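You operate a simulated robot arm through the tools that you are given. There is no shell and no other tool. Be economical: measure what you need, move in short steps, check, and stop when the job is done.

Carry out the task below with a simulated two-armed robot. There is one attempt and no reset: what you move stays moved.

JOB
Bolt the stop at D27, then plug the yellow hose in at D21.
Fine: on line 2's column; the hose end and the socket wrench lie on the steel ledge below; free and tighten the stop's bolt with that wrench and put it back; the blue hose stays in. Set down upright: socket wrench.
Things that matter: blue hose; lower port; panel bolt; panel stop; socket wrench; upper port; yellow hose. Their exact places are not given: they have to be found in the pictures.

Only the result counts: the job must be done as asked and must still hold three seconds after the hand-in. Knocking over, shifting, dropping, spilling or breaking anything else fails it.

ROBOT AND FRAMES
Two 7-joint arms with fingered hands on one trunk, on a base that drives. Base frame: it is fixed to the floor where the robot stands at the start and does not move with it; the origin is under the middle of the robot, x ahead of it, y to its left, z up. Units: cm, rad, N and s.
The left shoulder is at the start at [3, 13.6, 120.5], the right one opposite. Places, roughly: lower port [60, 0, 110]; panel bolt [60, -10, 90]; panel stop [60, 10, 90]; upper port [60, 10, 120]. Payload 5 kg a hand.
The TCP of each hand is the grasp point between the finger pads, 4.2 cm short of the fingertips. In the tool frame z runs along the fingers and y along their closing line. The gripper opens to 20.8 cm. The gripper's body begins 11.9 cm behind the TCP. The gripper is a hand of 4 fingers: y runs from the thumb to the fingers, the wrist lies at [0, 0, -33.2] in the tool frame, and closing takes about 1.5 s.
Orientation is told as [roll, pitch, yaw] about the base's x, y, z axes, in that order, counted from this pose: with the fingers straight down and closing along the base's y, the tool's x points along the base's -x, its y along +y and its z along -z.

CONTROLS
- The arms move only by the tool apply_moves. It takes "left_targets", "right_targets" or both (then of equal length, played together; a hand with none holds still); each is a list of rows, each a list of 6 numbers: the shift along the tool's x, y, z in cm, then the turn, a rotation vector about the tool's x, y, z in rad. In form: [[dx, dy, dz, rx, ry, rz], ...]. A call has 1 to 20 rows; each row shifts and turns the commanded pose from where the row before left it, along the tool's axes as they then stand. "left_claw" and "right_claw" are, for a hand that has rows, the closure in counts, from 0 (fully open) to 255 (shut), set as the call begins (left out, the last holds). Each row takes 0.2 s and may step no farther than 5 cm and 0.15 rad from the row before; otherwise, or with a gripper value out of range, the whole call is refused. A pose out of reach is approached as far as the arm can. The call stops where the force on the tool passes 40 N (or 10 N more than at its start, if that is more) or the arm is blocked; 0.2 s more then pass. The fingers move at their own pace (about 7.2 cm/s each) and stop on an object; they squeeze with about 26 N. The grip force told is the motor's: it shows also when the fingers shut on nothing. Time passes only in rows, and 0.2 s behind the last, so rows that do not move let the fingers close. It gives the time, the measured TCP pose, the force on the tool (base axes), the opening and the grip force at its end, in the units of the frame above (readings bear some noise), with the torque about the TCP (base axes, N m) and any sound that the robot's microphone picked up, and new pictures: "pictures" is both (left out), scene, wrist or none (wrist: the cameras of the hands that moved).
- Cameras (640 x 400 px; columns grow to the right, rows downward): "scene" is now at [3.41, -0.81, 191.58]; the picture's right is [-0.09, -1.00, 0.00], its down [-0.87, 0.07, -0.49] and it looks along [0.48, -0.04, -0.87] (base axes); focal length 259 px, centre (320, 200). "left" rides on the left gripper at [-10.1, 0, -14.5] in its tool frame; the picture's right is [0.00, -1.00, 0.00], its down [0.82, 0.00, -0.57] and it looks along [0.57, 0.00, 0.82] (tool axes); focal length 261 px, centre (320, 200). "right" rides on the right gripper at [10.1, 0, -14.5] in its tool frame; the picture's right is [0.00, 1.00, 0.00], its down [-0.82, 0.00, -0.57] and it looks along [-0.57, 0.00, 0.82] (tool axes); focal length 261 px, centre (320, 200).
- raise_lower(by): slides the trunk up (or, below 0, down) by that many cm; the arms and the scene camera ride with it, the base frame stays. It gives what a move gives, with no picture.
- drive_base(legs): drives the robot by 1 to 6 legs, each [ahead, left, turn to the left] in cm, cm and rad, along the robot's own axes; the way and the turn of a leg run together, so that a leg with both is an arc; at most 150 cm and 3.142 rad a leg. The arms and the cameras ride along, it lands a little off, and it stops where it bumps. It gives what a move gives, and a new picture of the scene camera.
- curl_fingers(finger1, finger2, finger3, thumb_bend, hand): sets how far each is bent, from 0 (flat) to 1 (curled in); at 0.3 the hand is open as for a grip, at 0.7 the pads meet at the TCP. One left out holds its place. A second passes; each finger stops where it meets its share of the squeeze, and holds until it gets a number again. A gripper value or a shape takes the hand back. It gives what a move gives, with no picture; readings hold the bend of each and the force on the fingers (four entries, about 0 where the hand has none), thumb and palm.
- hand_shape(shape, hand): the hand has 4 fingers and takes this shape, open, in about a second: jaw (thumb against the fingers, like two jaws); tri (thumb and two fingers); tip (a fingertip pinch); poke (one finger out to press); point (the index stretched); flat (the hand flat); cup (the hand cupped); fist (a fist). The gripper value then closes the fingers along that shape, each until it touches; the sizes above hold for jaw. It gives what a move gives, with no picture.
- aim_head(pan, tilt): turns the head with the scene camera to pan (to the left, within 2.496 rad either way) and tilt (down, from -0.506 to 1.204), counted from straight ahead of the robot. It gives what a move gives, and a new picture of the scene camera.
- measure_at(camera, pixels): for up to 12 pixels [column, row] of the newest picture of that camera ("zoom" is the newest enlarged one), the place [x, y, z] in the base frame of the surface seen there, good to about 0.2 cm. It takes no simulated time.
- enlarge(camera, box): a new picture of the part [left, top, right, bottom] of that camera's present view, enlarged. It takes no simulated time.
- finish_job(): hands the job in; it is judged then, once.

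Go step by step. Measure first, check grasps and placings, and put right what went wrong. The budget is 80 turns and 260 pictures, counting those below and the enlarged ones. Unless the task says otherwise, let go and move clear before handing in.

The tools are called as a command line: name --argument value ..., lists and objects as JSON in quotes. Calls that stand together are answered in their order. apply_moves: Moves the arms, as the interface text tells. Its arguments: {"type":"object","properties":{"left_targets":{"type":"array","items":{"type":"array","items":{"type":"number"}}},"left_claw":{"type":"number"},"right_targets":{"type":"array","items":{"type":"array","items":{"type":"number"}}},"right_claw":{"type":"number"},"pictures":{"type":"string","enum":["both","scene","wrist","none"]}},"required":[]} The other tools are called the same way: raise_lower (by) slides the trunk up or down; hand_shape (shape, hand) gives the hand a shape; curl_fingers (finger1, finger2, finger3, thumb_bend, hand) moves the fingers one by one; drive_base (legs) drives the base; aim_head (pan, tilt) turns the head that bears the scene camera; measure_at (camera, pixels) gives the place of the surface under pixels of a picture; enlarge (camera, box) takes an enlarged picture of a part of a camera's view; finish_job () hands the job in.

At the start:

```text
time: 0.0
left_position: [71.52, 36.95, 123.0]
left_tcp_rot: [0.0, 0.0, 0.0]
left_force: [-0.5, -0.5, -0.8]
left_moment: [-0.01, 0.02, 0.02]
left_width: 20.75
left_gripper_force: 0.1
left_shape: jaw
left_bend: [0.3, 0.3, 0.3, 0.3]
left_finger forces: [0.0, 0.0, 0.0, 0.0, 0.0, 0.0]
right_position: [70.4, -26.23, 120.63]
right_tcp_rot: [0.001, -0.001, 0.0]
right_force: [-0.8, -0.2, 0.3]
right_moment: [0.02, 0.0, 0.01]
right_width: 20.78
right_gripper_force: 0.0
right_shape: jaw
right_bend: [0.3, 0.3, 0.3, 0.3]
right_finger forces: [0.0, 0.1, 0.1, 0.0, 0.0, 0.0]
trunk travel left (down, up): [-22.5, 26.5]
robot x, y, heading: [-0.02, 0.04, -0.003]
head pan, tilt: [-0.086, 1.063]
```

scene: 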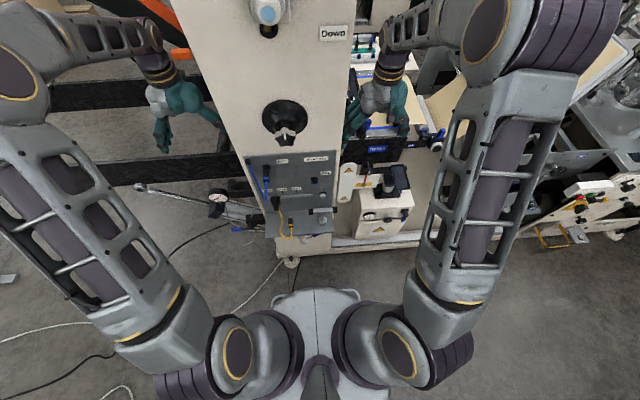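
right: 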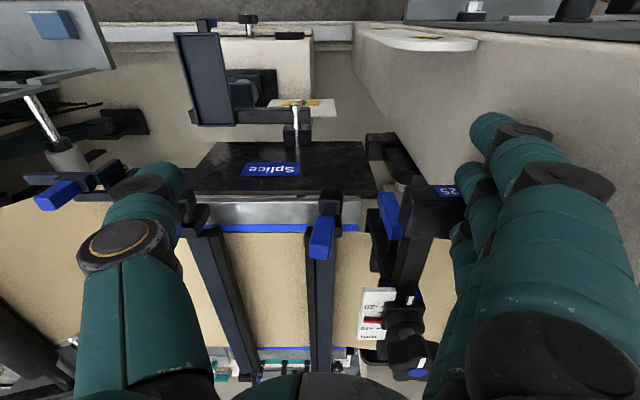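
left: 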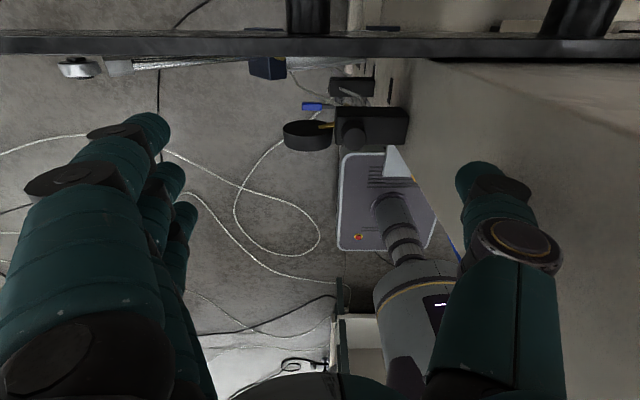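

The scene shows a grey panel around px (290,195) with a blue hose and a yellow hose. I'll enlarge it.

enlarge --camera "scene" --box '[220, 140, 360, 250]'

aim_head --pan 0.1 --tilt 0.8

```text
3.64 times, centred on (290, 195) of scene
```

zoom: 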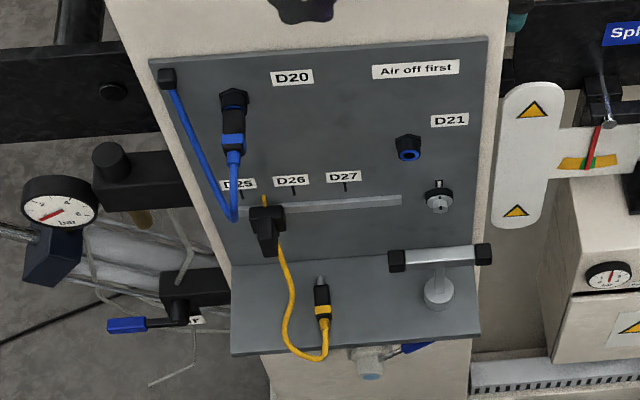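

```text
time: 0.8
left_position: [71.55, 36.96, 123.1]
left_tcp_rot: [0.0, 0.0, 0.001]
left_force: [-0.2, 0.3, 0.3]
left_moment: [0.01, -0.01, 0.0]
left_width: 20.79
left_gripper_force: 0.2
left_shape: jaw
left_bend: [0.3, 0.3, 0.3, 0.3]
left_finger forces: [0.1, 0.0, 0.0, 0.0, 0.0, 0.1]
right_position: [70.47, -26.15, 120.61]
right_tcp_rot: [0.001, 0.0, 0.0]
right_force: [0.2, 0.1, 0.0]
right_moment: [0.02, -0.01, 0.01]
right_width: 20.78
right_gripper_force: 0.1
right_shape: jaw
right_bend: [0.3, 0.3, 0.3, 0.3]
right_finger forces: [0.0, 0.0, 0.0, 0.0, 0.0, 0.0]
trunk travel left (down, up): [-22.5, 26.5]
robot x, y, heading: [0.09, -0.08, -0.001]
head pan, tilt: [0.099, 0.799]
```

scene: 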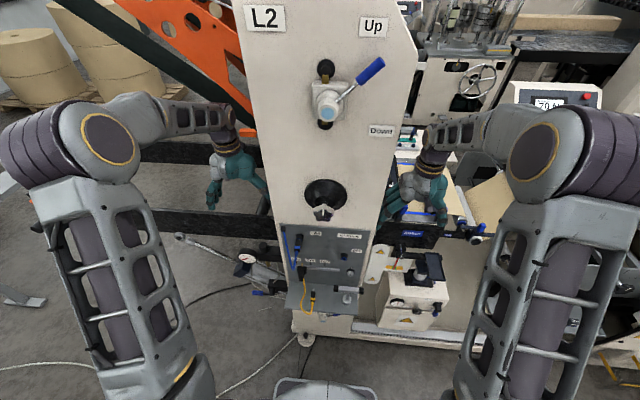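

The panel is now in view at px (320,265). I'll enlarge it for detail.

enlarge --camera "scene" --box '[270, 222, 380, 322]'

enlarge --camera "scene" --box '[282, 250, 342, 290]'

enlarge --camera "scene" --box '[320, 225, 375, 315]'

```text
4.00 times, centred on (325, 272) of scene
```

zoom: 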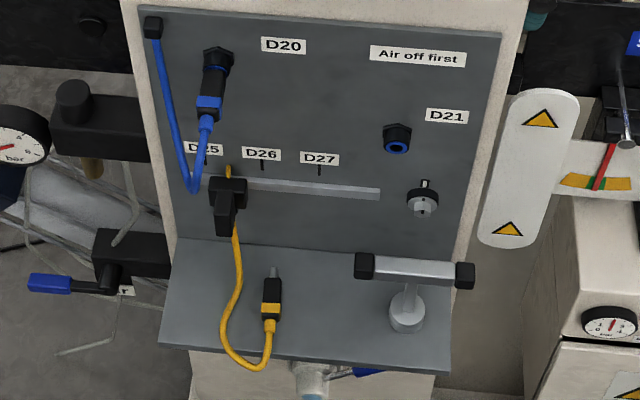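

```text
10.00 times, centred on (312, 270) of scene
```

zoom: 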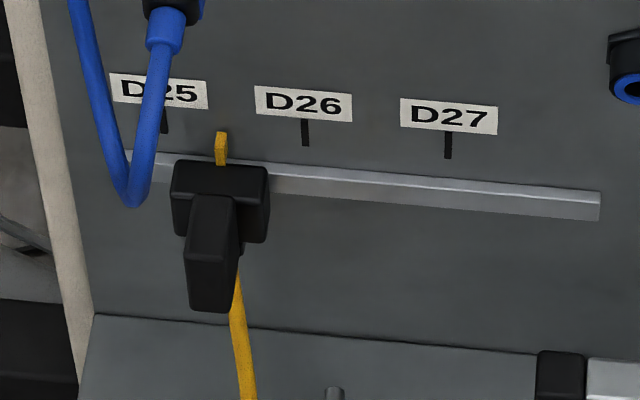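

```text
4.44 times, centred on (348, 270) of scene
```

zoom: 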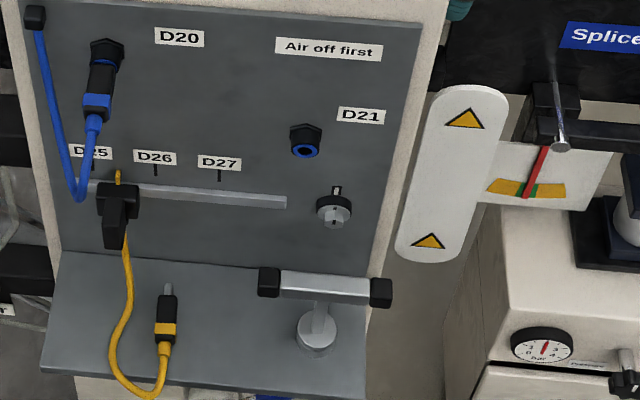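

Stop with yellow pointer, bolt at first-zoom (423,200), T-wrench standing on the ledge. I'll measure them in the newest zoom plus the scene.

measure_at --camera "zoom" --pixels '[[335, 208], [326, 212], [336, 190], [305, 151], [320, 225], [325, 285], [268, 280], [381, 290], [320, 335], [167, 297], [165, 325], [163, 360]]'

measure_at --camera "zoom" --pixels '[[118, 177], [220, 175], [157, 170], [112, 230], [118, 190], [285, 202], [100, 50], [98, 105], [60, 220], [45, 370], [360, 375], [410, 30]]'

enlarge --camera "scene" --box '[332, 256, 356, 280]'

```text
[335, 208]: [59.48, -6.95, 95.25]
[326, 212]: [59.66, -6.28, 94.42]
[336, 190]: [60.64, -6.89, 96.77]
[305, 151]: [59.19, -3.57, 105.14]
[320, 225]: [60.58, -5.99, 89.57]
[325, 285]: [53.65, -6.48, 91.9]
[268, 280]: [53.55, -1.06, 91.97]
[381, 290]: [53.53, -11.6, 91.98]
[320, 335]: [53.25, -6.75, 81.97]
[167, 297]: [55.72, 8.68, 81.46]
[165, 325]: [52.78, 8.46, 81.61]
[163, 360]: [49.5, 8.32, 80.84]
```

```text
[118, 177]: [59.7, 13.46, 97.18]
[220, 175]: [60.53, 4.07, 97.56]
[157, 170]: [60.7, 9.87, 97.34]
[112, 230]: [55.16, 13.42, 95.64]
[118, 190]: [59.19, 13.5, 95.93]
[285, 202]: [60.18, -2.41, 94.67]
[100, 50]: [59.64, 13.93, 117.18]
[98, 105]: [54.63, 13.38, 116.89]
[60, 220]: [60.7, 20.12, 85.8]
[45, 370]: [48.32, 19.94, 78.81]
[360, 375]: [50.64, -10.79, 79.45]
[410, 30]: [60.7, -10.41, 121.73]
```

```text
16.00 times, centred on (344, 268) of scene
```

zoom: 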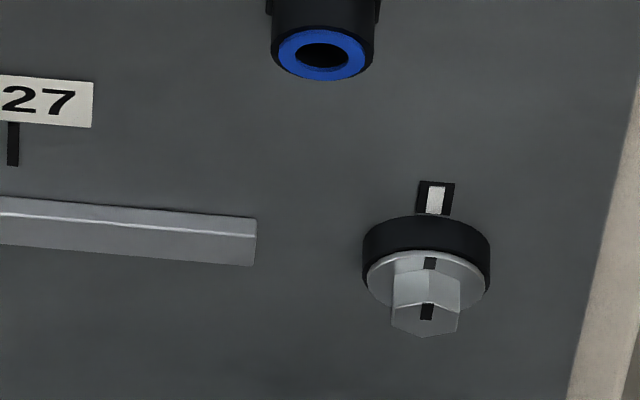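

Layout is clear: panel plane x≈60.7, bolt axis along x at about (−6.9, 95), D27 mark at y≈4.07, stop pointer y≈13.46. I'll back off to give the arms room for a forward-pointing hand.

drive_base --legs '[[-28, 0, 0]]'

aim_head --pan 0.03 --tilt 0.75

enlarge --camera "scene" --box '[280, 190, 370, 246]'

```text
time: 2.7
left_position: [43.16, 37.04, 123.08]
left_tcp_rot: [-0.002, 0.0, 0.003]
left_force: [-0.8, 0.4, 0.7]
left_moment: [0.02, -0.11, 0.02]
left_width: 20.77
left_gripper_force: 0.0
left_shape: jaw
left_bend: [0.3, 0.3, 0.3, 0.3]
left_finger forces: [0.0, 0.1, 0.0, 0.0, 0.0, 0.1]
right_position: [42.23, -26.12, 120.54]
right_tcp_rot: [0.0, -0.003, 0.002]
right_force: [-0.7, 0.5, 0.4]
right_moment: [0.05, -0.14, -0.04]
right_width: 20.78
right_gripper_force: 0.1
right_shape: jaw
right_bend: [0.3, 0.3, 0.3, 0.3]
right_finger forces: [0.0, 0.0, 0.1, 0.1, 0.0, 0.0]
trunk travel left (down, up): [-22.5, 26.5]
robot x, y, heading: [-28.18, 0.23, 0.001]
head pan, tilt: [0.099, 0.799]
```

scene: 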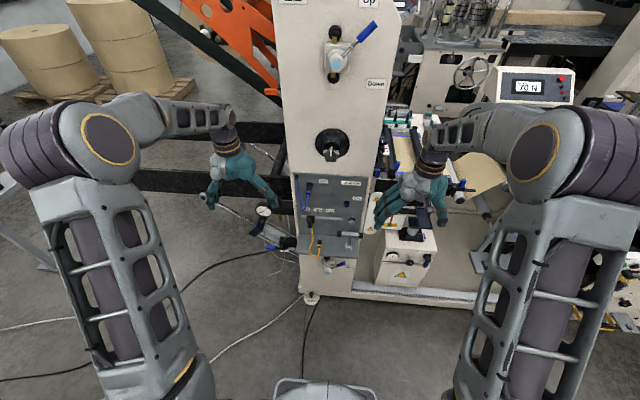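

```text
time: 3.4
left_position: [43.33, 37.09, 123.19]
left_tcp_rot: [-0.001, 0.0, 0.001]
left_force: [0.0, 0.6, 0.0]
left_moment: [0.0, 0.0, 0.01]
left_width: 20.76
left_gripper_force: 0.2
left_shape: jaw
left_bend: [0.3, 0.3, 0.3, 0.3]
left_finger forces: [0.0, 0.0, 0.0, 0.0, 0.1, 0.0]
right_position: [42.39, -26.12, 120.55]
right_tcp_rot: [0.0, -0.001, 0.003]
right_force: [-0.4, 0.5, 0.2]
right_moment: [-0.04, -0.03, -0.01]
right_width: 20.8
right_gripper_force: 0.1
right_shape: jaw
right_bend: [0.3, 0.3, 0.3, 0.3]
right_finger forces: [0.1, 0.0, 0.1, 0.0, 0.1, 0.0]
trunk travel left (down, up): [-22.5, 26.5]
robot x, y, heading: [-28.46, 0.27, 0.001]
head pan, tilt: [0.03, 0.75]
```

scene: 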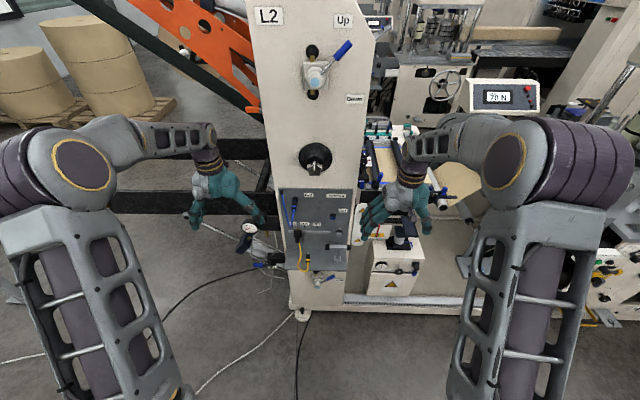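

```text
7.11 times, centred on (325, 218) of scene
```

zoom: 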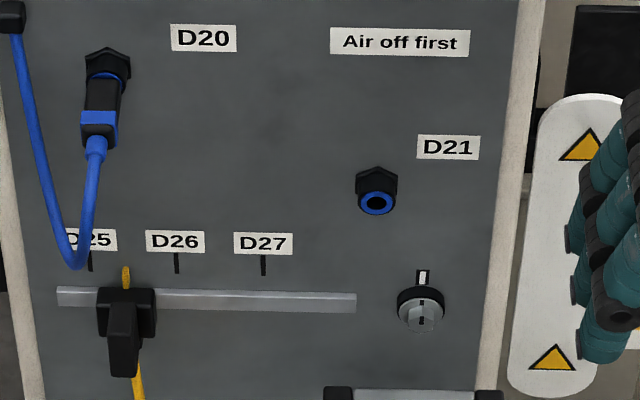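

Clear view of the bolt at (420,312). I'll measure its head and the marks, and test the right hand's vertical-closing orientation (yaw −90°) in free space.

measure_at --camera "zoom" --pixels '[[421, 322], [413, 318], [430, 318], [421, 296], [402, 310], [440, 310], [376, 203], [376, 190], [126, 270], [127, 300], [118, 370], [264, 268]]'

apply_moves --right_targets '[[0, 0, 0, 0, 0, 0.15], [0, 0, 0, 0, 0, 0.15], [0, 0, 0, 0, 0, 0.15], [0, 0, 0, 0, 0, 0.15], [0, 0, 0, 0, 0, 0.15], [0, 0, 0, 0, 0, 0.15], [0, 0, 0, 0, 0, 0.15], [0, 0, 0, 0, 0, 0.15], [0, 0, 0, 0, 0, 0.15], [0, 0, 0, 0, 0, 0.15], [0, 0, 0, 0, 0, 0.0708]]' --pictures "both"

```text
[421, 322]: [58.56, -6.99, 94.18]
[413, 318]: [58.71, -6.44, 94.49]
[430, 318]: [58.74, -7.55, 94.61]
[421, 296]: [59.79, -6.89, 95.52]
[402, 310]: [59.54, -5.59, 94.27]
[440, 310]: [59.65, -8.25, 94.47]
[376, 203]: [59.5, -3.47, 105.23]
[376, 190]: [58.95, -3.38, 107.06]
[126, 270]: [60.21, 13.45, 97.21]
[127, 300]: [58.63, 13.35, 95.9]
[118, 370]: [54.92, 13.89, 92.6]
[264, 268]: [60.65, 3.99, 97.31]
```

```text
time: 5.8
left_position: [43.14, 37.14, 122.96]
left_tcp_rot: [0.002, 0.0, 0.003]
left_force: [0.1, 0.0, -0.7]
left_moment: [-0.02, -0.02, -0.01]
left_width: 20.79
left_gripper_force: 0.0
left_shape: jaw
left_bend: [0.3, 0.3, 0.3, 0.3]
left_finger forces: [0.1, 0.0, 0.1, 0.0, 0.0, 0.0]
right_position: [42.39, -26.08, 120.53]
right_tcp_rot: [0.001, 0.002, -1.57]
right_force: [-0.1, 0.9, -0.5]
right_moment: [0.04, 0.03, 0.01]
right_width: 20.78
right_gripper_force: 0.0
right_shape: jaw
right_bend: [0.3, 0.3, 0.3, 0.3]
right_finger forces: [0.0, 0.0, 0.0, 0.0, 0.0, 0.0]
trunk travel left (down, up): [-22.5, 26.5]
robot x, y, heading: [-28.11, -0.39, -0.003]
head pan, tilt: [0.03, 0.75]
```

scene: 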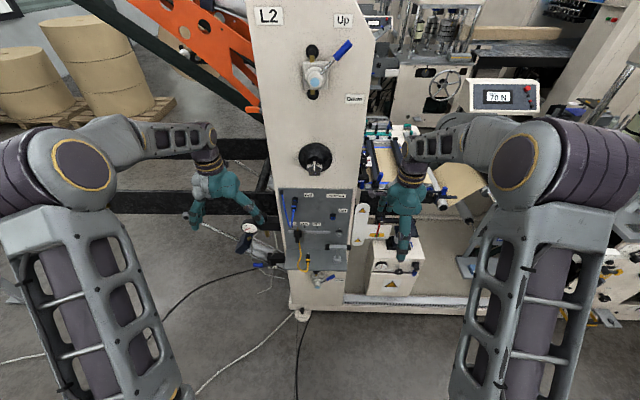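
right: 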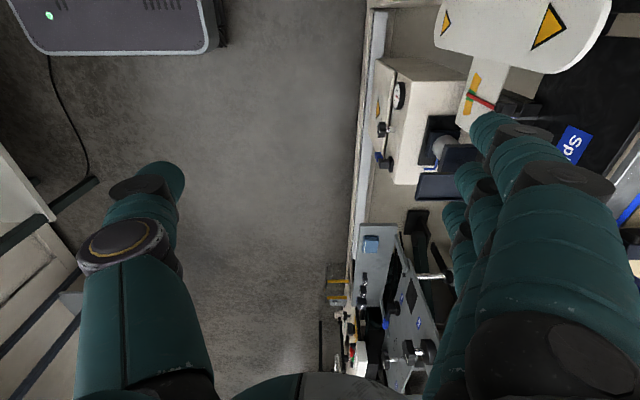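

Yaw −90° reached. Now test pitching to fingers-forward.

apply_moves --right_targets '[[0, 0, 0, -0.15, 0, 0], [0, 0, 0, -0.15, 0, 0], [0, 0, 0, -0.15, 0, 0], [0, 0, 0, -0.15, 0, 0], [0, 0, 0, -0.15, 0, 0], [0, 0, 0, -0.15, 0, 0], [0, 0, 0, -0.15, 0, 0], [0, 0, 0, -0.15, 0, 0], [0, 0, 0, -0.15, 0, 0], [0, 0, 0, -0.15, 0, 0], [0, 0, 0, -0.0708, 0, 0]]' --pictures "both"

```text
time: 8.2
left_position: [43.43, 37.09, 123.09]
left_tcp_rot: [-0.001, 0.0, 0.002]
left_force: [0.2, -0.3, -0.4]
left_moment: [0.06, 0.0, -0.01]
left_width: 20.78
left_gripper_force: 0.1
left_shape: jaw
left_bend: [0.3, 0.3, 0.3, 0.3]
left_finger forces: [0.1, 0.0, 0.1, 0.1, 0.0, 0.0]
right_position: [42.37, -26.16, 120.67]
right_tcp_rot: [1.574, 0.001, -1.568]
right_force: [0.3, -0.8, 0.2]
right_moment: [0.0, 0.01, 0.03]
right_width: 20.76
right_gripper_force: 0.0
right_shape: jaw
right_bend: [0.3, 0.3, 0.3, 0.3]
right_finger forces: [0.1, 0.1, 0.0, 0.0, 0.0, 0.0]
trunk travel left (down, up): [-22.5, 26.5]
robot x, y, heading: [-28.45, -0.18, 0.003]
head pan, tilt: [0.03, 0.75]
```

scene: 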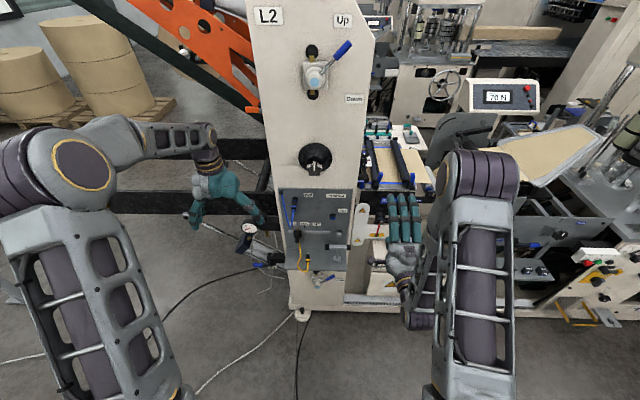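
right: 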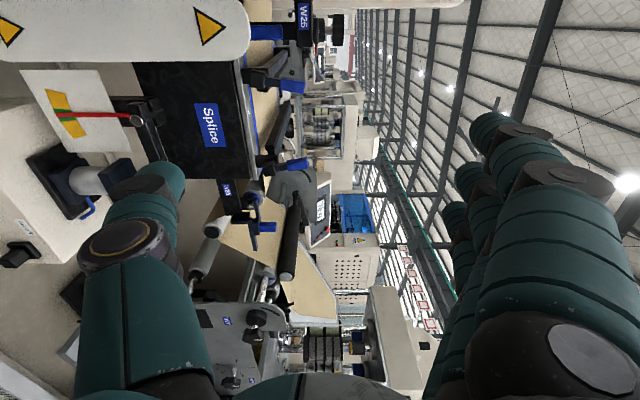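

Fingers-forward works. Test the roll range: loosening direction (−rz) 90°, back, then +90°.

apply_moves --right_targets '[[0, 0, 0, 0, 0, -0.15], [0, 0, 0, 0, 0, -0.15], [0, 0, 0, 0, 0, -0.15], [0, 0, 0, 0, 0, -0.15], [0, 0, 0, 0, 0, -0.15], [0, 0, 0, 0, 0, -0.15], [0, 0, 0, 0, 0, -0.15], [0, 0, 0, 0, 0, -0.15], [0, 0, 0, 0, 0, -0.15], [0, 0, 0, 0, 0, -0.15]]' --pictures "none"

apply_moves --right_targets '[[0, 0, 0, 0, 0, 0.15], [0, 0, 0, 0, 0, 0.15], [0, 0, 0, 0, 0, 0.15], [0, 0, 0, 0, 0, 0.15], [0, 0, 0, 0, 0, 0.15], [0, 0, 0, 0, 0, 0.15], [0, 0, 0, 0, 0, 0.15], [0, 0, 0, 0, 0, 0.15], [0, 0, 0, 0, 0, 0.15], [0, 0, 0, 0, 0, 0.15], [0, 0, 0, 0, 0, 0.15], [0, 0, 0, 0, 0, 0.15], [0, 0, 0, 0, 0, 0.15], [0, 0, 0, 0, 0, 0.15], [0, 0, 0, 0, 0, 0.15], [0, 0, 0, 0, 0, 0.15]]' --pictures "scene"

```text
time: 10.4
left_position: [43.39, 37.13, 123.01]
left_tcp_rot: [0.0, 0.001, 0.003]
left_force: [0.0, 0.9, -0.2]
left_moment: [-0.07, -0.05, -0.01]
left_width: 20.79
left_gripper_force: 0.0
left_shape: jaw
left_bend: [0.3, 0.3, 0.3, 0.3]
left_finger forces: [0.0, 0.1, 0.0, 0.0, 0.0, 0.1]
right_position: [42.36, -26.11, 120.75]
right_tcp_rot: [1.578, -1.501, -1.577]
right_force: [0.0, 0.1, 0.5]
right_moment: [-0.01, 0.02, -0.01]
right_width: 20.79
right_gripper_force: 0.1
right_shape: jaw
right_bend: [0.3, 0.3, 0.3, 0.3]
right_finger forces: [0.0, 0.0, 0.1, 0.0, 0.0, 0.0]
trunk travel left (down, up): [-22.5, 26.5]
robot x, y, heading: [-28.12, -0.19, 0.006]
head pan, tilt: [0.03, 0.75]
```

```text
time: 13.8
left_position: [43.35, 37.18, 123.14]
left_tcp_rot: [-0.001, 0.0, 0.001]
left_force: [0.2, -1.2, 0.4]
left_moment: [0.07, 0.02, -0.01]
left_width: 20.76
left_gripper_force: 0.1
left_shape: jaw
left_bend: [0.3, 0.3, 0.3, 0.3]
left_finger forces: [0.1, 0.0, 0.0, 0.1, 0.1, 0.0]
right_position: [42.19, -26.12, 120.7]
right_tcp_rot: [1.572, 0.902, -1.568]
right_force: [0.5, -1.1, -0.1]
right_moment: [0.04, 0.02, -0.03]
right_width: 20.79
right_gripper_force: 0.0
right_shape: jaw
right_bend: [0.3, 0.3, 0.3, 0.3]
right_finger forces: [0.0, 0.1, 0.0, 0.0, 0.0, 0.0]
trunk travel left (down, up): [-22.5, 26.5]
robot x, y, heading: [-28.25, 0.16, -0.002]
head pan, tilt: [0.03, 0.75]
```

scene: 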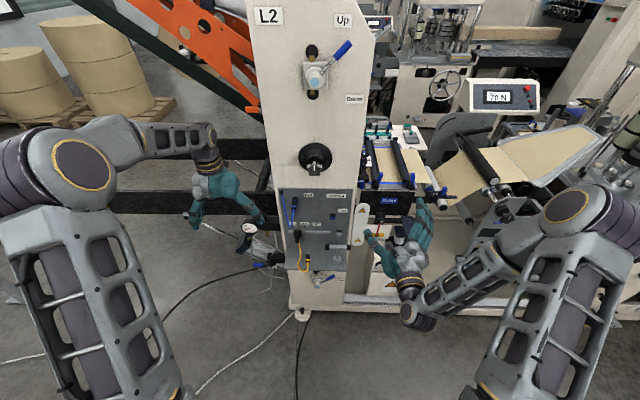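

The roll range is ample. I'll return to the fingers-down pose and look closely at the wrench and ledge.

apply_moves --right_targets '[[0, 0, 0, 0, 0, -0.15], [0, 0, 0, 0, 0, -0.15], [0, 0, 0, 0, 0, -0.15], [0, 0, 0, 0, 0, -0.15], [0, 0, 0, 0, 0, -0.15], [0, 0, 0, 0, 0, -0.15], [0, 0, 0, 0.15, 0, 0], [0, 0, 0, 0.15, 0, 0], [0, 0, 0, 0.15, 0, 0], [0, 0, 0, 0.15, 0, 0], [0, 0, 0, 0.15, 0, 0], [0, 0, 0, 0.15, 0, 0], [0, 0, 0, 0.15, 0, 0], [0, 0, 0, 0.15, 0, 0], [0, 0, 0, 0.15, 0, 0], [0, 0, 0, 0.15, 0, 0], [0, 0, 0, 0.0708, 0, 0]]' --pictures "none"

enlarge --camera "scene" --box '[320, 235, 365, 275]'

measure_at --camera "scene" --pixels '[[320, 252], [320, 262], [320, 268], [290, 262], [330, 268], [345, 268], [290, 268], [325, 257]]'

```text
time: 17.4
left_position: [43.17, 37.49, 123.05]
left_tcp_rot: [-0.001, 0.0, 0.003]
left_force: [0.0, 1.2, 0.6]
left_moment: [-0.17, -0.06, 0.04]
left_width: 20.77
left_gripper_force: 0.1
left_shape: jaw
left_bend: [0.3, 0.3, 0.3, 0.3]
left_finger forces: [0.0, 0.0, 0.1, 0.1, 0.1, 0.0]
right_position: [42.14, -25.69, 120.78]
right_tcp_rot: [0.0, -0.003, -1.568]
right_force: [-0.6, 2.2, 0.6]
right_moment: [-0.23, -0.01, 0.0]
right_width: 20.8
right_gripper_force: 0.0
right_shape: jaw
right_bend: [0.3, 0.3, 0.3, 0.3]
right_finger forces: [0.0, 0.0, 0.0, 0.0, 0.0, 0.0]
trunk travel left (down, up): [-22.5, 26.5]
robot x, y, heading: [-28.42, -0.13, 0.006]
head pan, tilt: [0.03, 0.75]
```

```text
10.00 times, centred on (342, 255) of scene
```

zoom: 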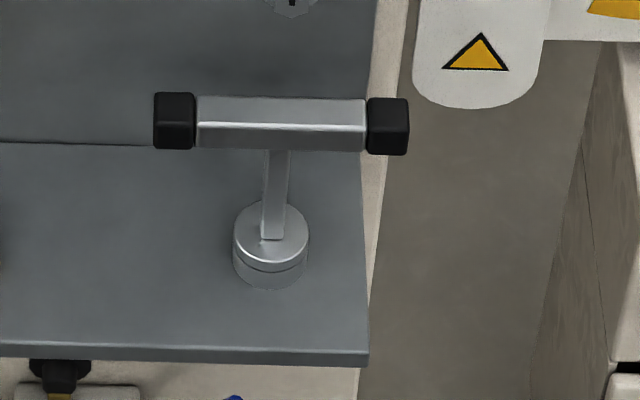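

```text
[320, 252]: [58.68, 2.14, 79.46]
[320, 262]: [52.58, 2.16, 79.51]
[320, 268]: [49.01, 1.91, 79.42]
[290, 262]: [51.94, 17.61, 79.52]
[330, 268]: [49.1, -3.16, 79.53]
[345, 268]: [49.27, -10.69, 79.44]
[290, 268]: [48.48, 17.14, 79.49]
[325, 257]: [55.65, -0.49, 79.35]
```

measure_at --camera "zoom" --pixels '[[280, 100], [280, 124], [280, 146], [175, 95], [175, 120], [155, 120], [408, 125], [387, 125], [276, 195], [270, 250], [236, 250], [306, 250]]'

enlarge --camera "scene" --box '[285, 235, 330, 275]'

```text
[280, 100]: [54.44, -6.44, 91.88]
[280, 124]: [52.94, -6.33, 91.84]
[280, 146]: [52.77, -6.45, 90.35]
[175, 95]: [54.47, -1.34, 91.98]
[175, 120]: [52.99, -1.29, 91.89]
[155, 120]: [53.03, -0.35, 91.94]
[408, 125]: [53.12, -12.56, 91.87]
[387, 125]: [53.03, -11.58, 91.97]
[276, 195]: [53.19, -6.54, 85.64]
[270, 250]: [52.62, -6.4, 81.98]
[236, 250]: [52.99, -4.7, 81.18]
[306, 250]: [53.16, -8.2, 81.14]
```

```text
10.00 times, centred on (308, 255) of scene
```

zoom: 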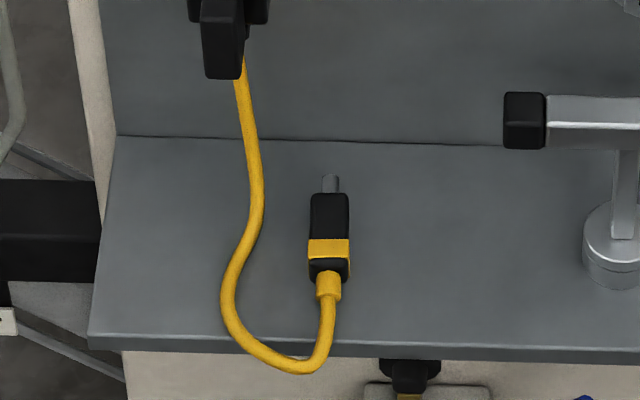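

Bar of the wrench: centre ≈(53.7,−6.45,91), 1.7 cm square, shaft down to the socket on the ledge at z 79.5. The panel is too near for a vertical perpendicular grasp, so I'll tilt the hand 30° and grip the right half of the bar. Pre-approach first with partly closed jaws.

apply_moves --right_targets '[[0, 0, 0, -0.15, 0, 0], [0, 0, 0, -0.15, 0, 0], [0, 0, 0, -0.15, 0, 0], [0, 0, 0, -0.0736, 0, 0], [2.733, -0.815, 3.243, 0, 0, 0], [2.733, -0.815, 3.243, 0, 0, 0], [2.733, -0.815, 3.243, 0, 0, 0], [2.733, -0.815, 3.243, 0, 0, 0], [2.733, -0.815, 3.243, 0, 0, 0], [2.733, -0.815, 3.243, 0, 0, 0], [0, 0, 0, 0, 0, 0]]' --right_claw 175

enlarge --camera "scene" --box '[270, 180, 400, 290]'

```text
time: 19.8
left_position: [43.17, 36.84, 123.26]
left_tcp_rot: [-0.001, -0.002, 0.001]
left_force: [-0.4, -1.0, 0.7]
left_moment: [0.1, -0.06, -0.02]
left_width: 20.81
left_gripper_force: 0.2
left_shape: jaw
left_bend: [0.3, 0.3, 0.3, 0.3]
left_finger forces: [0.0, 0.0, 0.0, 0.0, 0.0, 0.0]
right_position: [47.93, -9.73, 101.27]
right_tcp_rot: [0.524, 0.002, -1.568]
right_force: [-0.8, -0.8, 0.7]
right_moment: [0.09, -0.01, 0.02]
right_width: 6.58
right_gripper_force: 0.0
right_shape: jaw
right_bend: [0.73, 0.73, 0.73, 0.7]
right_finger forces: [0.0, 0.1, 0.0, 0.0, 0.1, 0.0]
trunk travel left (down, up): [-22.5, 26.5]
robot x, y, heading: [-28.48, 0.07, 0.007]
head pan, tilt: [0.03, 0.75]
```

scene: 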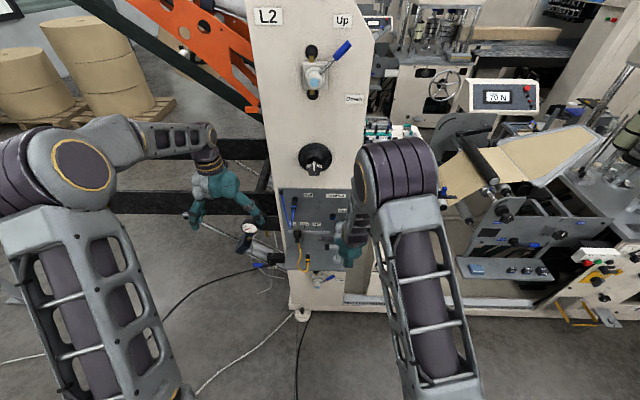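
right: 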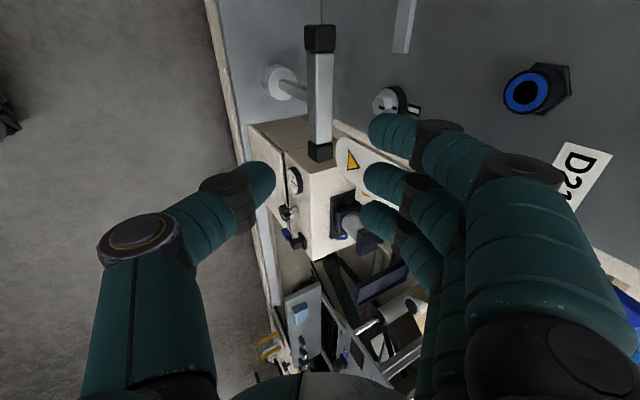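

```text
3.64 times, centred on (335, 235) of scene
```

zoom: 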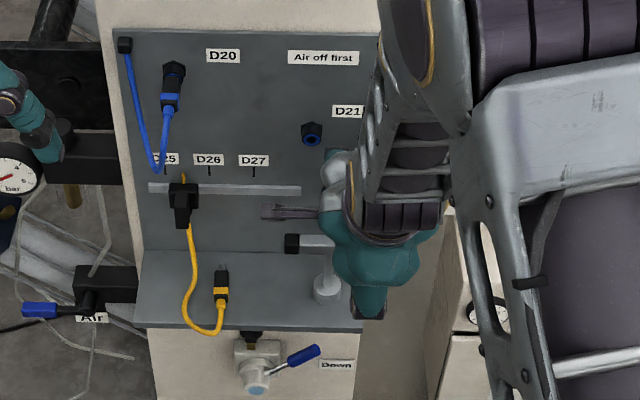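

Jaws are 6.6 cm open and aligned with the bar (wrist px (320,100)). Advance 8 cm along the fingers and check.

apply_moves --right_targets '[[0.1, 0, 3, 0, 0, 0], [0.1, -0.1, 3, 0, 0, 0], [0, 0, 2.5, 0, 0, 0]]' --pictures "wrist"

enlarge --camera "scene" --box '[310, 205, 375, 275]'

```text
time: 20.6
left_position: [43.42, 37.0, 123.03]
left_tcp_rot: [-0.001, 0.003, 0.001]
left_force: [1.2, 0.6, -0.2]
left_moment: [0.01, 0.07, -0.01]
left_width: 20.8
left_gripper_force: 0.1
left_shape: jaw
left_bend: [0.3, 0.3, 0.3, 0.3]
left_finger forces: [0.0, 0.0, 0.0, 0.0, 0.0, 0.0]
right_position: [52.11, -9.51, 93.69]
right_tcp_rot: [0.523, 0.0, -1.568]
right_force: [-1.3, 0.3, -0.1]
right_moment: [0.01, 0.04, 0.06]
right_width: 6.52
right_gripper_force: 0.1
right_shape: jaw
right_bend: [0.74, 0.73, 0.73, 0.7]
right_finger forces: [1.6, 0.0, 0.0, 0.1, 0.0, 0.0]
trunk travel left (down, up): [-22.5, 26.5]
robot x, y, heading: [-27.99, 0.25, 0.002]
head pan, tilt: [0.03, 0.75]
```

right: 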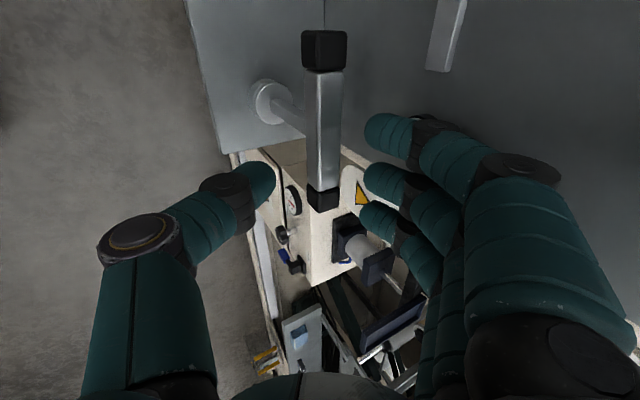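

```text
5.71 times, centred on (342, 240) of scene
```

zoom: 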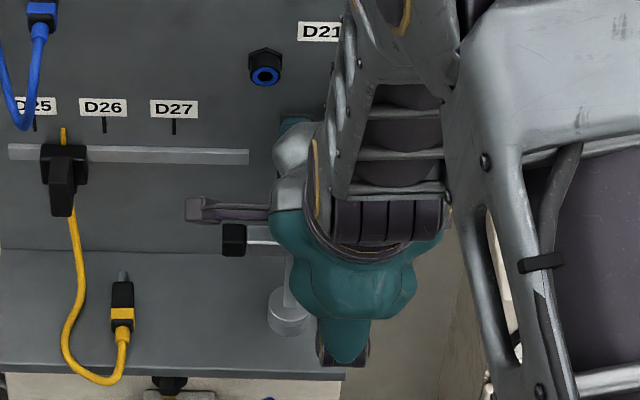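

Finger 1 shows 1.6 N, so it is grazing the bolt. I'll retract slightly, narrow the jaws, shift right 0.8 cm and come in again.

apply_moves --right_targets '[[0, -0.5, -2.5, 0, 0, 0], [-0.8, 0, 0, 0, 0, 0], [0, 0, 0, 0, 0, 0], [0, 0.2, 2.5, 0, 0, 0]]' --right_claw 200 --pictures "wrist"

```text
time: 21.6
left_position: [43.66, 37.12, 122.89]
left_tcp_rot: [0.0, 0.001, 0.002]
left_force: [0.7, -0.1, -0.2]
left_moment: [0.07, 0.16, 0.01]
left_width: 20.78
left_gripper_force: 0.1
left_shape: jaw
left_bend: [0.3, 0.3, 0.3, 0.3]
left_finger forces: [0.0, 0.0, 0.0, 0.1, 0.0, 0.1]
right_position: [52.02, -10.52, 93.62]
right_tcp_rot: [0.523, 0.0, -1.568]
right_force: [1.2, -0.5, -0.1]
right_moment: [0.02, 0.12, 0.01]
right_width: 4.55
right_gripper_force: 0.1
right_shape: jaw
right_bend: [0.73, 0.73, 0.73, 0.7]
right_finger forces: [0.1, 0.1, 0.0, 0.0, 0.0, 0.0]
trunk travel left (down, up): [-22.5, 26.5]
robot x, y, heading: [-28.23, 0.08, 0.004]
head pan, tilt: [0.03, 0.75]
```

right: 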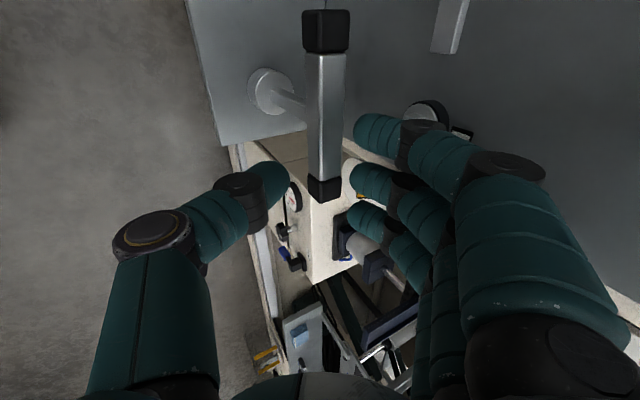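

Clear of the bolt now. Advance the last 3 cm and close with a few waiting rows.

apply_moves --right_targets '[[0.3, 0.1, 1.5, 0, 0, 0], [0, 0.05, 1.5, 0, 0, 0]]' --pictures "wrist"

measure_at --camera "right" --pixels '[[325, 30], [325, 100], [325, 180]]'

```text
time: 22.2
left_position: [43.22, 37.04, 123.13]
left_tcp_rot: [-0.001, -0.001, 0.001]
left_force: [-0.2, -1.0, 0.8]
left_moment: [0.06, -0.06, 0.02]
left_width: 20.79
left_gripper_force: 0.1
left_shape: jaw
left_bend: [0.3, 0.3, 0.3, 0.3]
left_finger forces: [0.0, 0.1, 0.0, 0.1, 0.1, 0.0]
right_position: [53.05, -10.08, 91.19]
right_tcp_rot: [0.522, -0.001, -1.568]
right_force: [-14.7, 1.3, -1.6]
right_moment: [-0.14, -0.26, 0.63]
right_width: 4.35
right_gripper_force: 0.1
right_shape: jaw
right_bend: [0.75, 0.73, 0.73, 0.7]
right_finger forces: [15.7, 0.0, 0.1, 0.0, 0.0, 0.1]
trunk travel left (down, up): [-22.5, 26.5]
robot x, y, heading: [-28.36, -0.12, -0.001]
head pan, tilt: [0.03, 0.75]
```

right: 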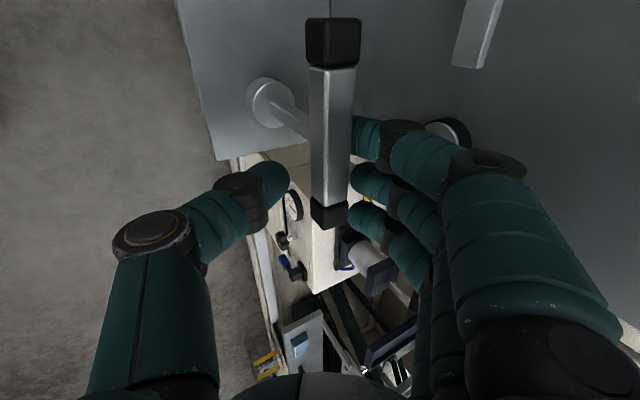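

```text
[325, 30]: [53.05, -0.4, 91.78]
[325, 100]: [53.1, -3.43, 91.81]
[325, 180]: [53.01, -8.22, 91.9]
```

Finger 1 is still pressing the bolt (15.7 N; the bolt is fixed, no harm). I'll back off, narrow the jaws more, move further right, and grip 1 cm shallower.

apply_moves --right_targets '[[-0.3, -0.6, 0, 0, 0, 0], [-0.6, 0, -3.5, 0, 0, 0], [0, 0, 0, 0, 0, 0], [0, 0, 0, 0, 0, 0]]' --right_claw 213 --pictures "wrist"

```text
time: 23.2
left_position: [43.2, 37.12, 123.16]
left_tcp_rot: [-0.001, 0.0, 0.001]
left_force: [-0.6, -0.6, 0.0]
left_moment: [0.01, -0.08, -0.01]
left_width: 20.81
left_gripper_force: 0.1
left_shape: jaw
left_bend: [0.3, 0.3, 0.3, 0.3]
left_finger forces: [0.0, 0.1, 0.0, 0.0, 0.0, 0.0]
right_position: [50.91, -10.94, 94.0]
right_tcp_rot: [0.525, 0.0, -1.57]
right_force: [-0.1, -0.4, 2.2]
right_moment: [0.06, -0.15, 0.03]
right_width: 3.51
right_gripper_force: 0.1
right_shape: jaw
right_bend: [0.73, 0.73, 0.73, 0.7]
right_finger forces: [1.1, 1.0, 0.0, 0.0, 0.1, 0.0]
trunk travel left (down, up): [-22.5, 26.5]
robot x, y, heading: [-28.23, -0.22, 0.002]
head pan, tilt: [0.03, 0.75]
```

right: 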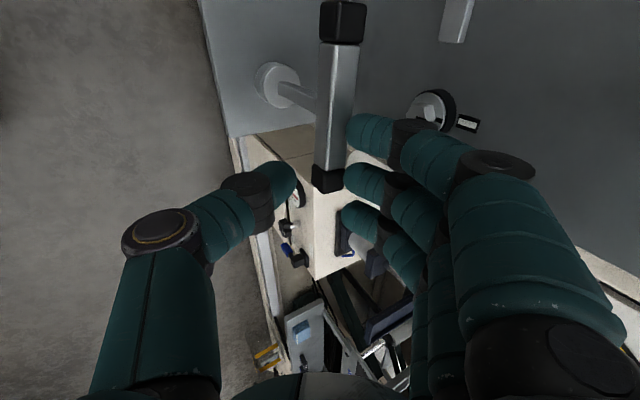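

The bar is 0.9 cm toward the finger side. Shift and advance 2.8 cm.

apply_moves --right_targets '[[0, 0.75, 0, 0, 0, 0], [0, 0, 1.4, 0, 0, 0], [0, 0.05, 1.4, 0, 0, 0]]' --pictures "wrist"

```text
time: 24.0
left_position: [43.25, 37.04, 123.05]
left_tcp_rot: [0.002, 0.001, 0.003]
left_force: [-0.1, 0.2, 0.1]
left_moment: [0.0, 0.01, -0.02]
left_width: 20.79
left_gripper_force: 0.1
left_shape: jaw
left_bend: [0.3, 0.3, 0.3, 0.3]
left_finger forces: [0.0, 0.0, 0.1, 0.0, 0.1, 0.0]
right_position: [52.99, -10.84, 91.98]
right_tcp_rot: [0.521, 0.0, -1.568]
right_force: [-8.0, 0.1, -1.0]
right_moment: [-0.09, -0.06, 0.29]
right_width: 3.4
right_gripper_force: 0.0
right_shape: jaw
right_bend: [0.73, 0.73, 0.73, 0.7]
right_finger forces: [7.6, 0.1, 0.0, 0.1, 0.0, 0.0]
trunk travel left (down, up): [-22.5, 26.5]
robot x, y, heading: [-28.17, 0.14, 0.005]
head pan, tilt: [0.03, 0.75]
```

right: 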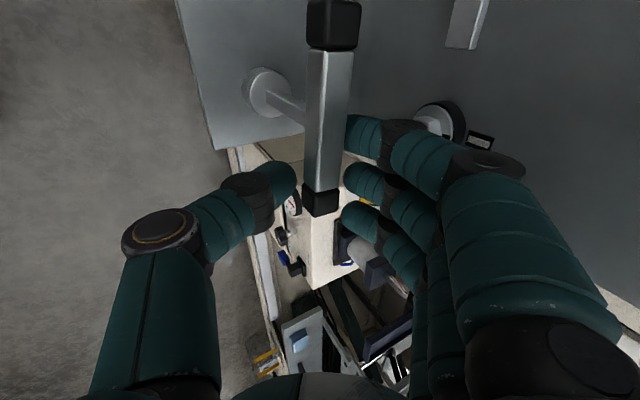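

Bar is centred between the pads; closing will pull finger 1 off the bolt. Close the jaws.

apply_moves --right_targets '[[0, -0.3, 0, 0, 0, 0], [0, 0, 0, 0, 0, 0], [0, 0, 0, 0, 0, 0], [0, 0, 0, 0, 0, 0], [0, 0, 0, 0, 0, 0]]' --right_claw 255 --pictures "wrist"

enlarge --camera "scene" --box '[310, 205, 375, 275]'

```text
time: 25.2
left_position: [43.42, 37.12, 123.1]
left_tcp_rot: [0.0, 0.0, 0.0]
left_force: [-0.1, -0.1, 0.5]
left_moment: [0.0, 0.01, 0.0]
left_width: 20.79
left_gripper_force: 0.1
left_shape: jaw
left_bend: [0.3, 0.3, 0.3, 0.3]
left_finger forces: [0.1, 0.0, 0.1, 0.1, 0.0, 0.0]
right_position: [53.02, -10.83, 91.85]
right_tcp_rot: [0.526, -0.002, -1.57]
right_force: [1.0, 0.4, -2.7]
right_moment: [0.0, 0.02, -0.03]
right_width: 0.0
right_gripper_force: 25.9
right_shape: jaw
right_bend: [0.73, 0.69, 0.7, 0.73]
right_finger forces: [0.8, 0.1, 0.0, 0.0, 0.1, 0.0]
trunk travel left (down, up): [-22.5, 26.5]
robot x, y, heading: [-28.31, -0.23, 0.002]
head pan, tilt: [0.03, 0.75]
```

right: 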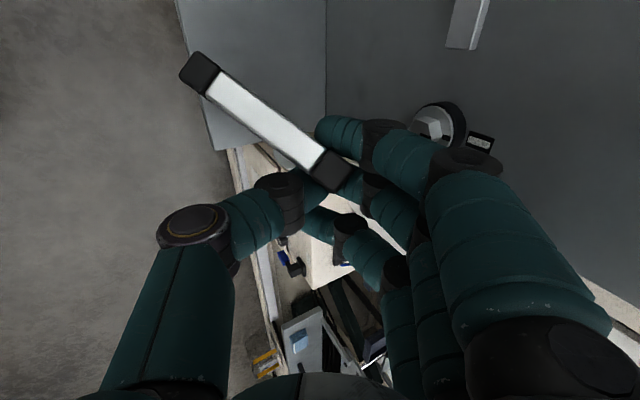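

```text
5.71 times, centred on (342, 240) of scene
```

zoom: 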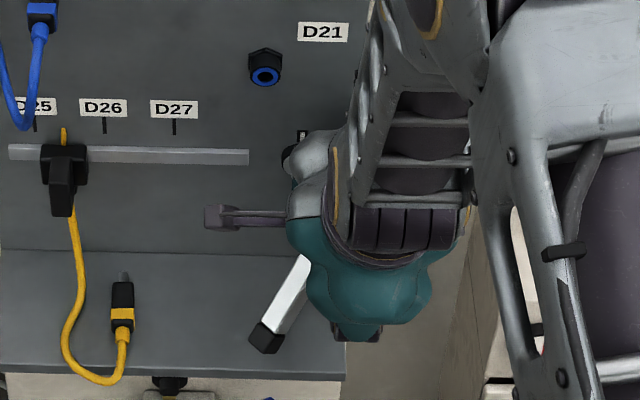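

The jaws shut to 0 and the bar swivelled (wrist px (265,120)): only its end was touched. I'll measure where the wrench stands now.

measure_at --camera "right" --pixels '[[203, 70], [265, 122], [320, 165], [335, 165], [345, 175], [330, 130], [300, 175], [310, 180]]'

enlarge --camera "right" --box '[160, 30, 460, 230]'

```text
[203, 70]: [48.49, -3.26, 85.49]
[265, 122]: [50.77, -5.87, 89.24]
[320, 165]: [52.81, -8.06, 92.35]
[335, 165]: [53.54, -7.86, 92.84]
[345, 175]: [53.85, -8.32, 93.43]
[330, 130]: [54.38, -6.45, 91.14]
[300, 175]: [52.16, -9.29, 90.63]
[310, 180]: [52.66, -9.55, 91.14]
```

```text
2.00 times, centred on (310, 130) of right
```

zoom: 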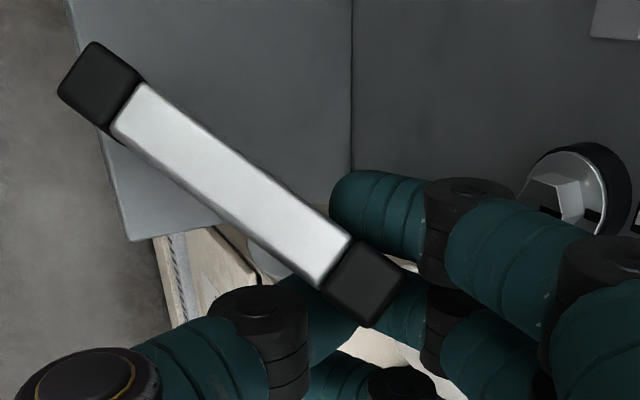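

The wrench has been tipped and rests on my fingers. Before opening anything I'll bring the left hand round (fingers forward) for a second camera view.

apply_moves --left_targets '[[0, 0, 0, 0, -0.15, 0], [0, 0, 0, 0, -0.15, 0], [0, 0, 0, 0, -0.15, 0], [0, 0, 0, 0, -0.15, 0], [0, 0, 0, 0, -0.15, 0], [0, 0, 0, 0, -0.15, 0], [0, 0, 0, 0, -0.15, 0], [0, 0, 0, 0, -0.15, 0], [0, 0, 0, 0, -0.15, 0], [0, 0, 0, 0, -0.15, 0], [0, 0, 0, 0, -0.0708, 0], [3, -3.5, -1.33, 0, 0, 0], [3, -3.5, -1.33, 0, 0, 0], [3, -3.5, -1.33, 0, 0, 0], [3, -3.5, -1.33, 0, 0, 0], [3, -3.5, -1.33, 0, 0, 0], [3, -3.5, -1.33, 0, 0, 0]]'

enlarge --camera "scene" --box '[315, 230, 365, 275]'

```text
time: 28.8
left_position: [35.46, 15.98, 105.04]
left_tcp_rot: [0.611, -1.57, -0.607]
left_force: [-0.2, -1.6, -0.3]
left_moment: [0.01, 0.05, 0.06]
left_width: 20.79
left_gripper_force: 0.0
left_shape: jaw
left_bend: [0.3, 0.3, 0.3, 0.3]
left_finger forces: [0.0, 0.0, 0.0, 0.1, 0.0, 0.1]
right_position: [52.87, -10.97, 91.88]
right_tcp_rot: [0.524, 0.0, -1.569]
right_force: [-0.4, 0.0, -2.5]
right_moment: [-0.05, -0.02, 0.01]
right_width: 0.0
right_gripper_force: 26.1
right_shape: jaw
right_bend: [0.72, 0.69, 0.7, 0.73]
right_finger forces: [1.3, 0.1, 0.0, 0.1, 0.1, 0.1]
trunk travel left (down, up): [-22.5, 26.5]
robot x, y, heading: [-27.89, -0.05, 0.004]
head pan, tilt: [0.03, 0.75]
```

scene: 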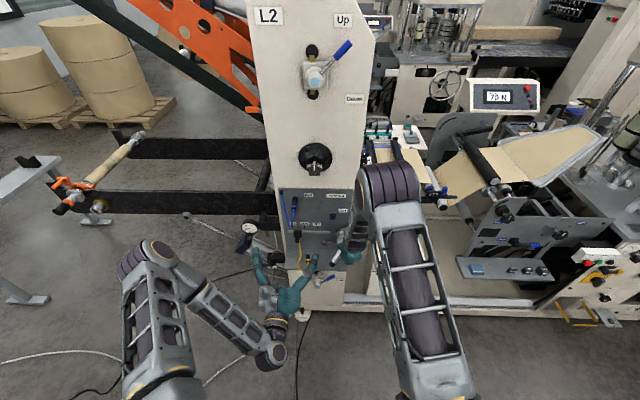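
left: 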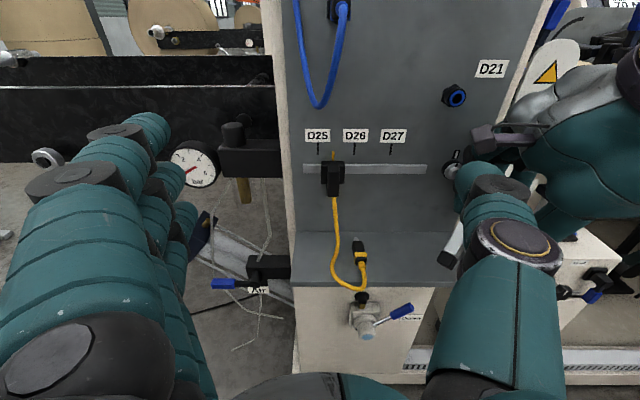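

```text
8.89 times, centred on (340, 252) of scene
```

zoom: 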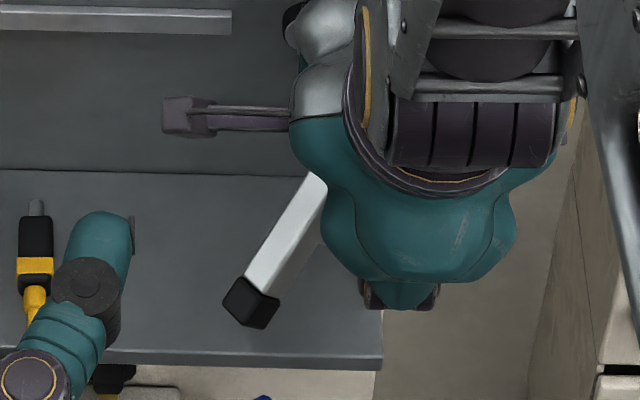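

The left thumb hides the wrench; I'll close the left hand and shift it left and up to see.

apply_moves --left_targets '[[-2, 3, 0, 0, 0, 0], [-2, 3, 0, 0, 0, 0], [0, 0, 0, 0, 0, 0], [0, 0, 0, 0, 0, 0], [0, 0, 0, 0, 0, 0], [0, 0, 0, 0, 0, 0]]' --left_claw 255 --pictures "none"

enlarge --camera "left" --box '[400, 130, 640, 290]'

```text
time: 30.2
left_position: [35.16, 22.02, 108.98]
left_tcp_rot: [-0.24, -1.571, 0.243]
left_force: [0.9, 0.4, 0.1]
left_moment: [0.0, 0.01, -0.04]
left_width: 0.9
left_gripper_force: 0.1
left_shape: jaw
left_bend: [0.71, 0.71, 0.71, 0.7]
left_finger forces: [0.1, 0.0, 0.1, 0.1, 0.1, 0.0]
right_position: [52.98, -10.9, 91.83]
right_tcp_rot: [0.524, -0.001, -1.569]
right_force: [-0.3, 0.2, -2.3]
right_moment: [-0.08, 0.03, 0.01]
right_width: 0.01
right_gripper_force: 26.2
right_shape: jaw
right_bend: [0.72, 0.69, 0.7, 0.73]
right_finger forces: [1.3, 0.0, 0.0, 0.0, 0.0, 0.0]
trunk travel left (down, up): [-22.5, 26.5]
robot x, y, heading: [-28.43, -0.25, 0.005]
head pan, tilt: [0.03, 0.75]
```

```text
2.50 times, centred on (520, 210) of left
```

zoom: 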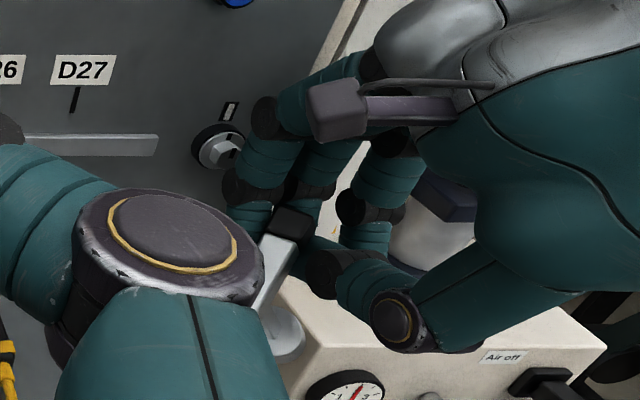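

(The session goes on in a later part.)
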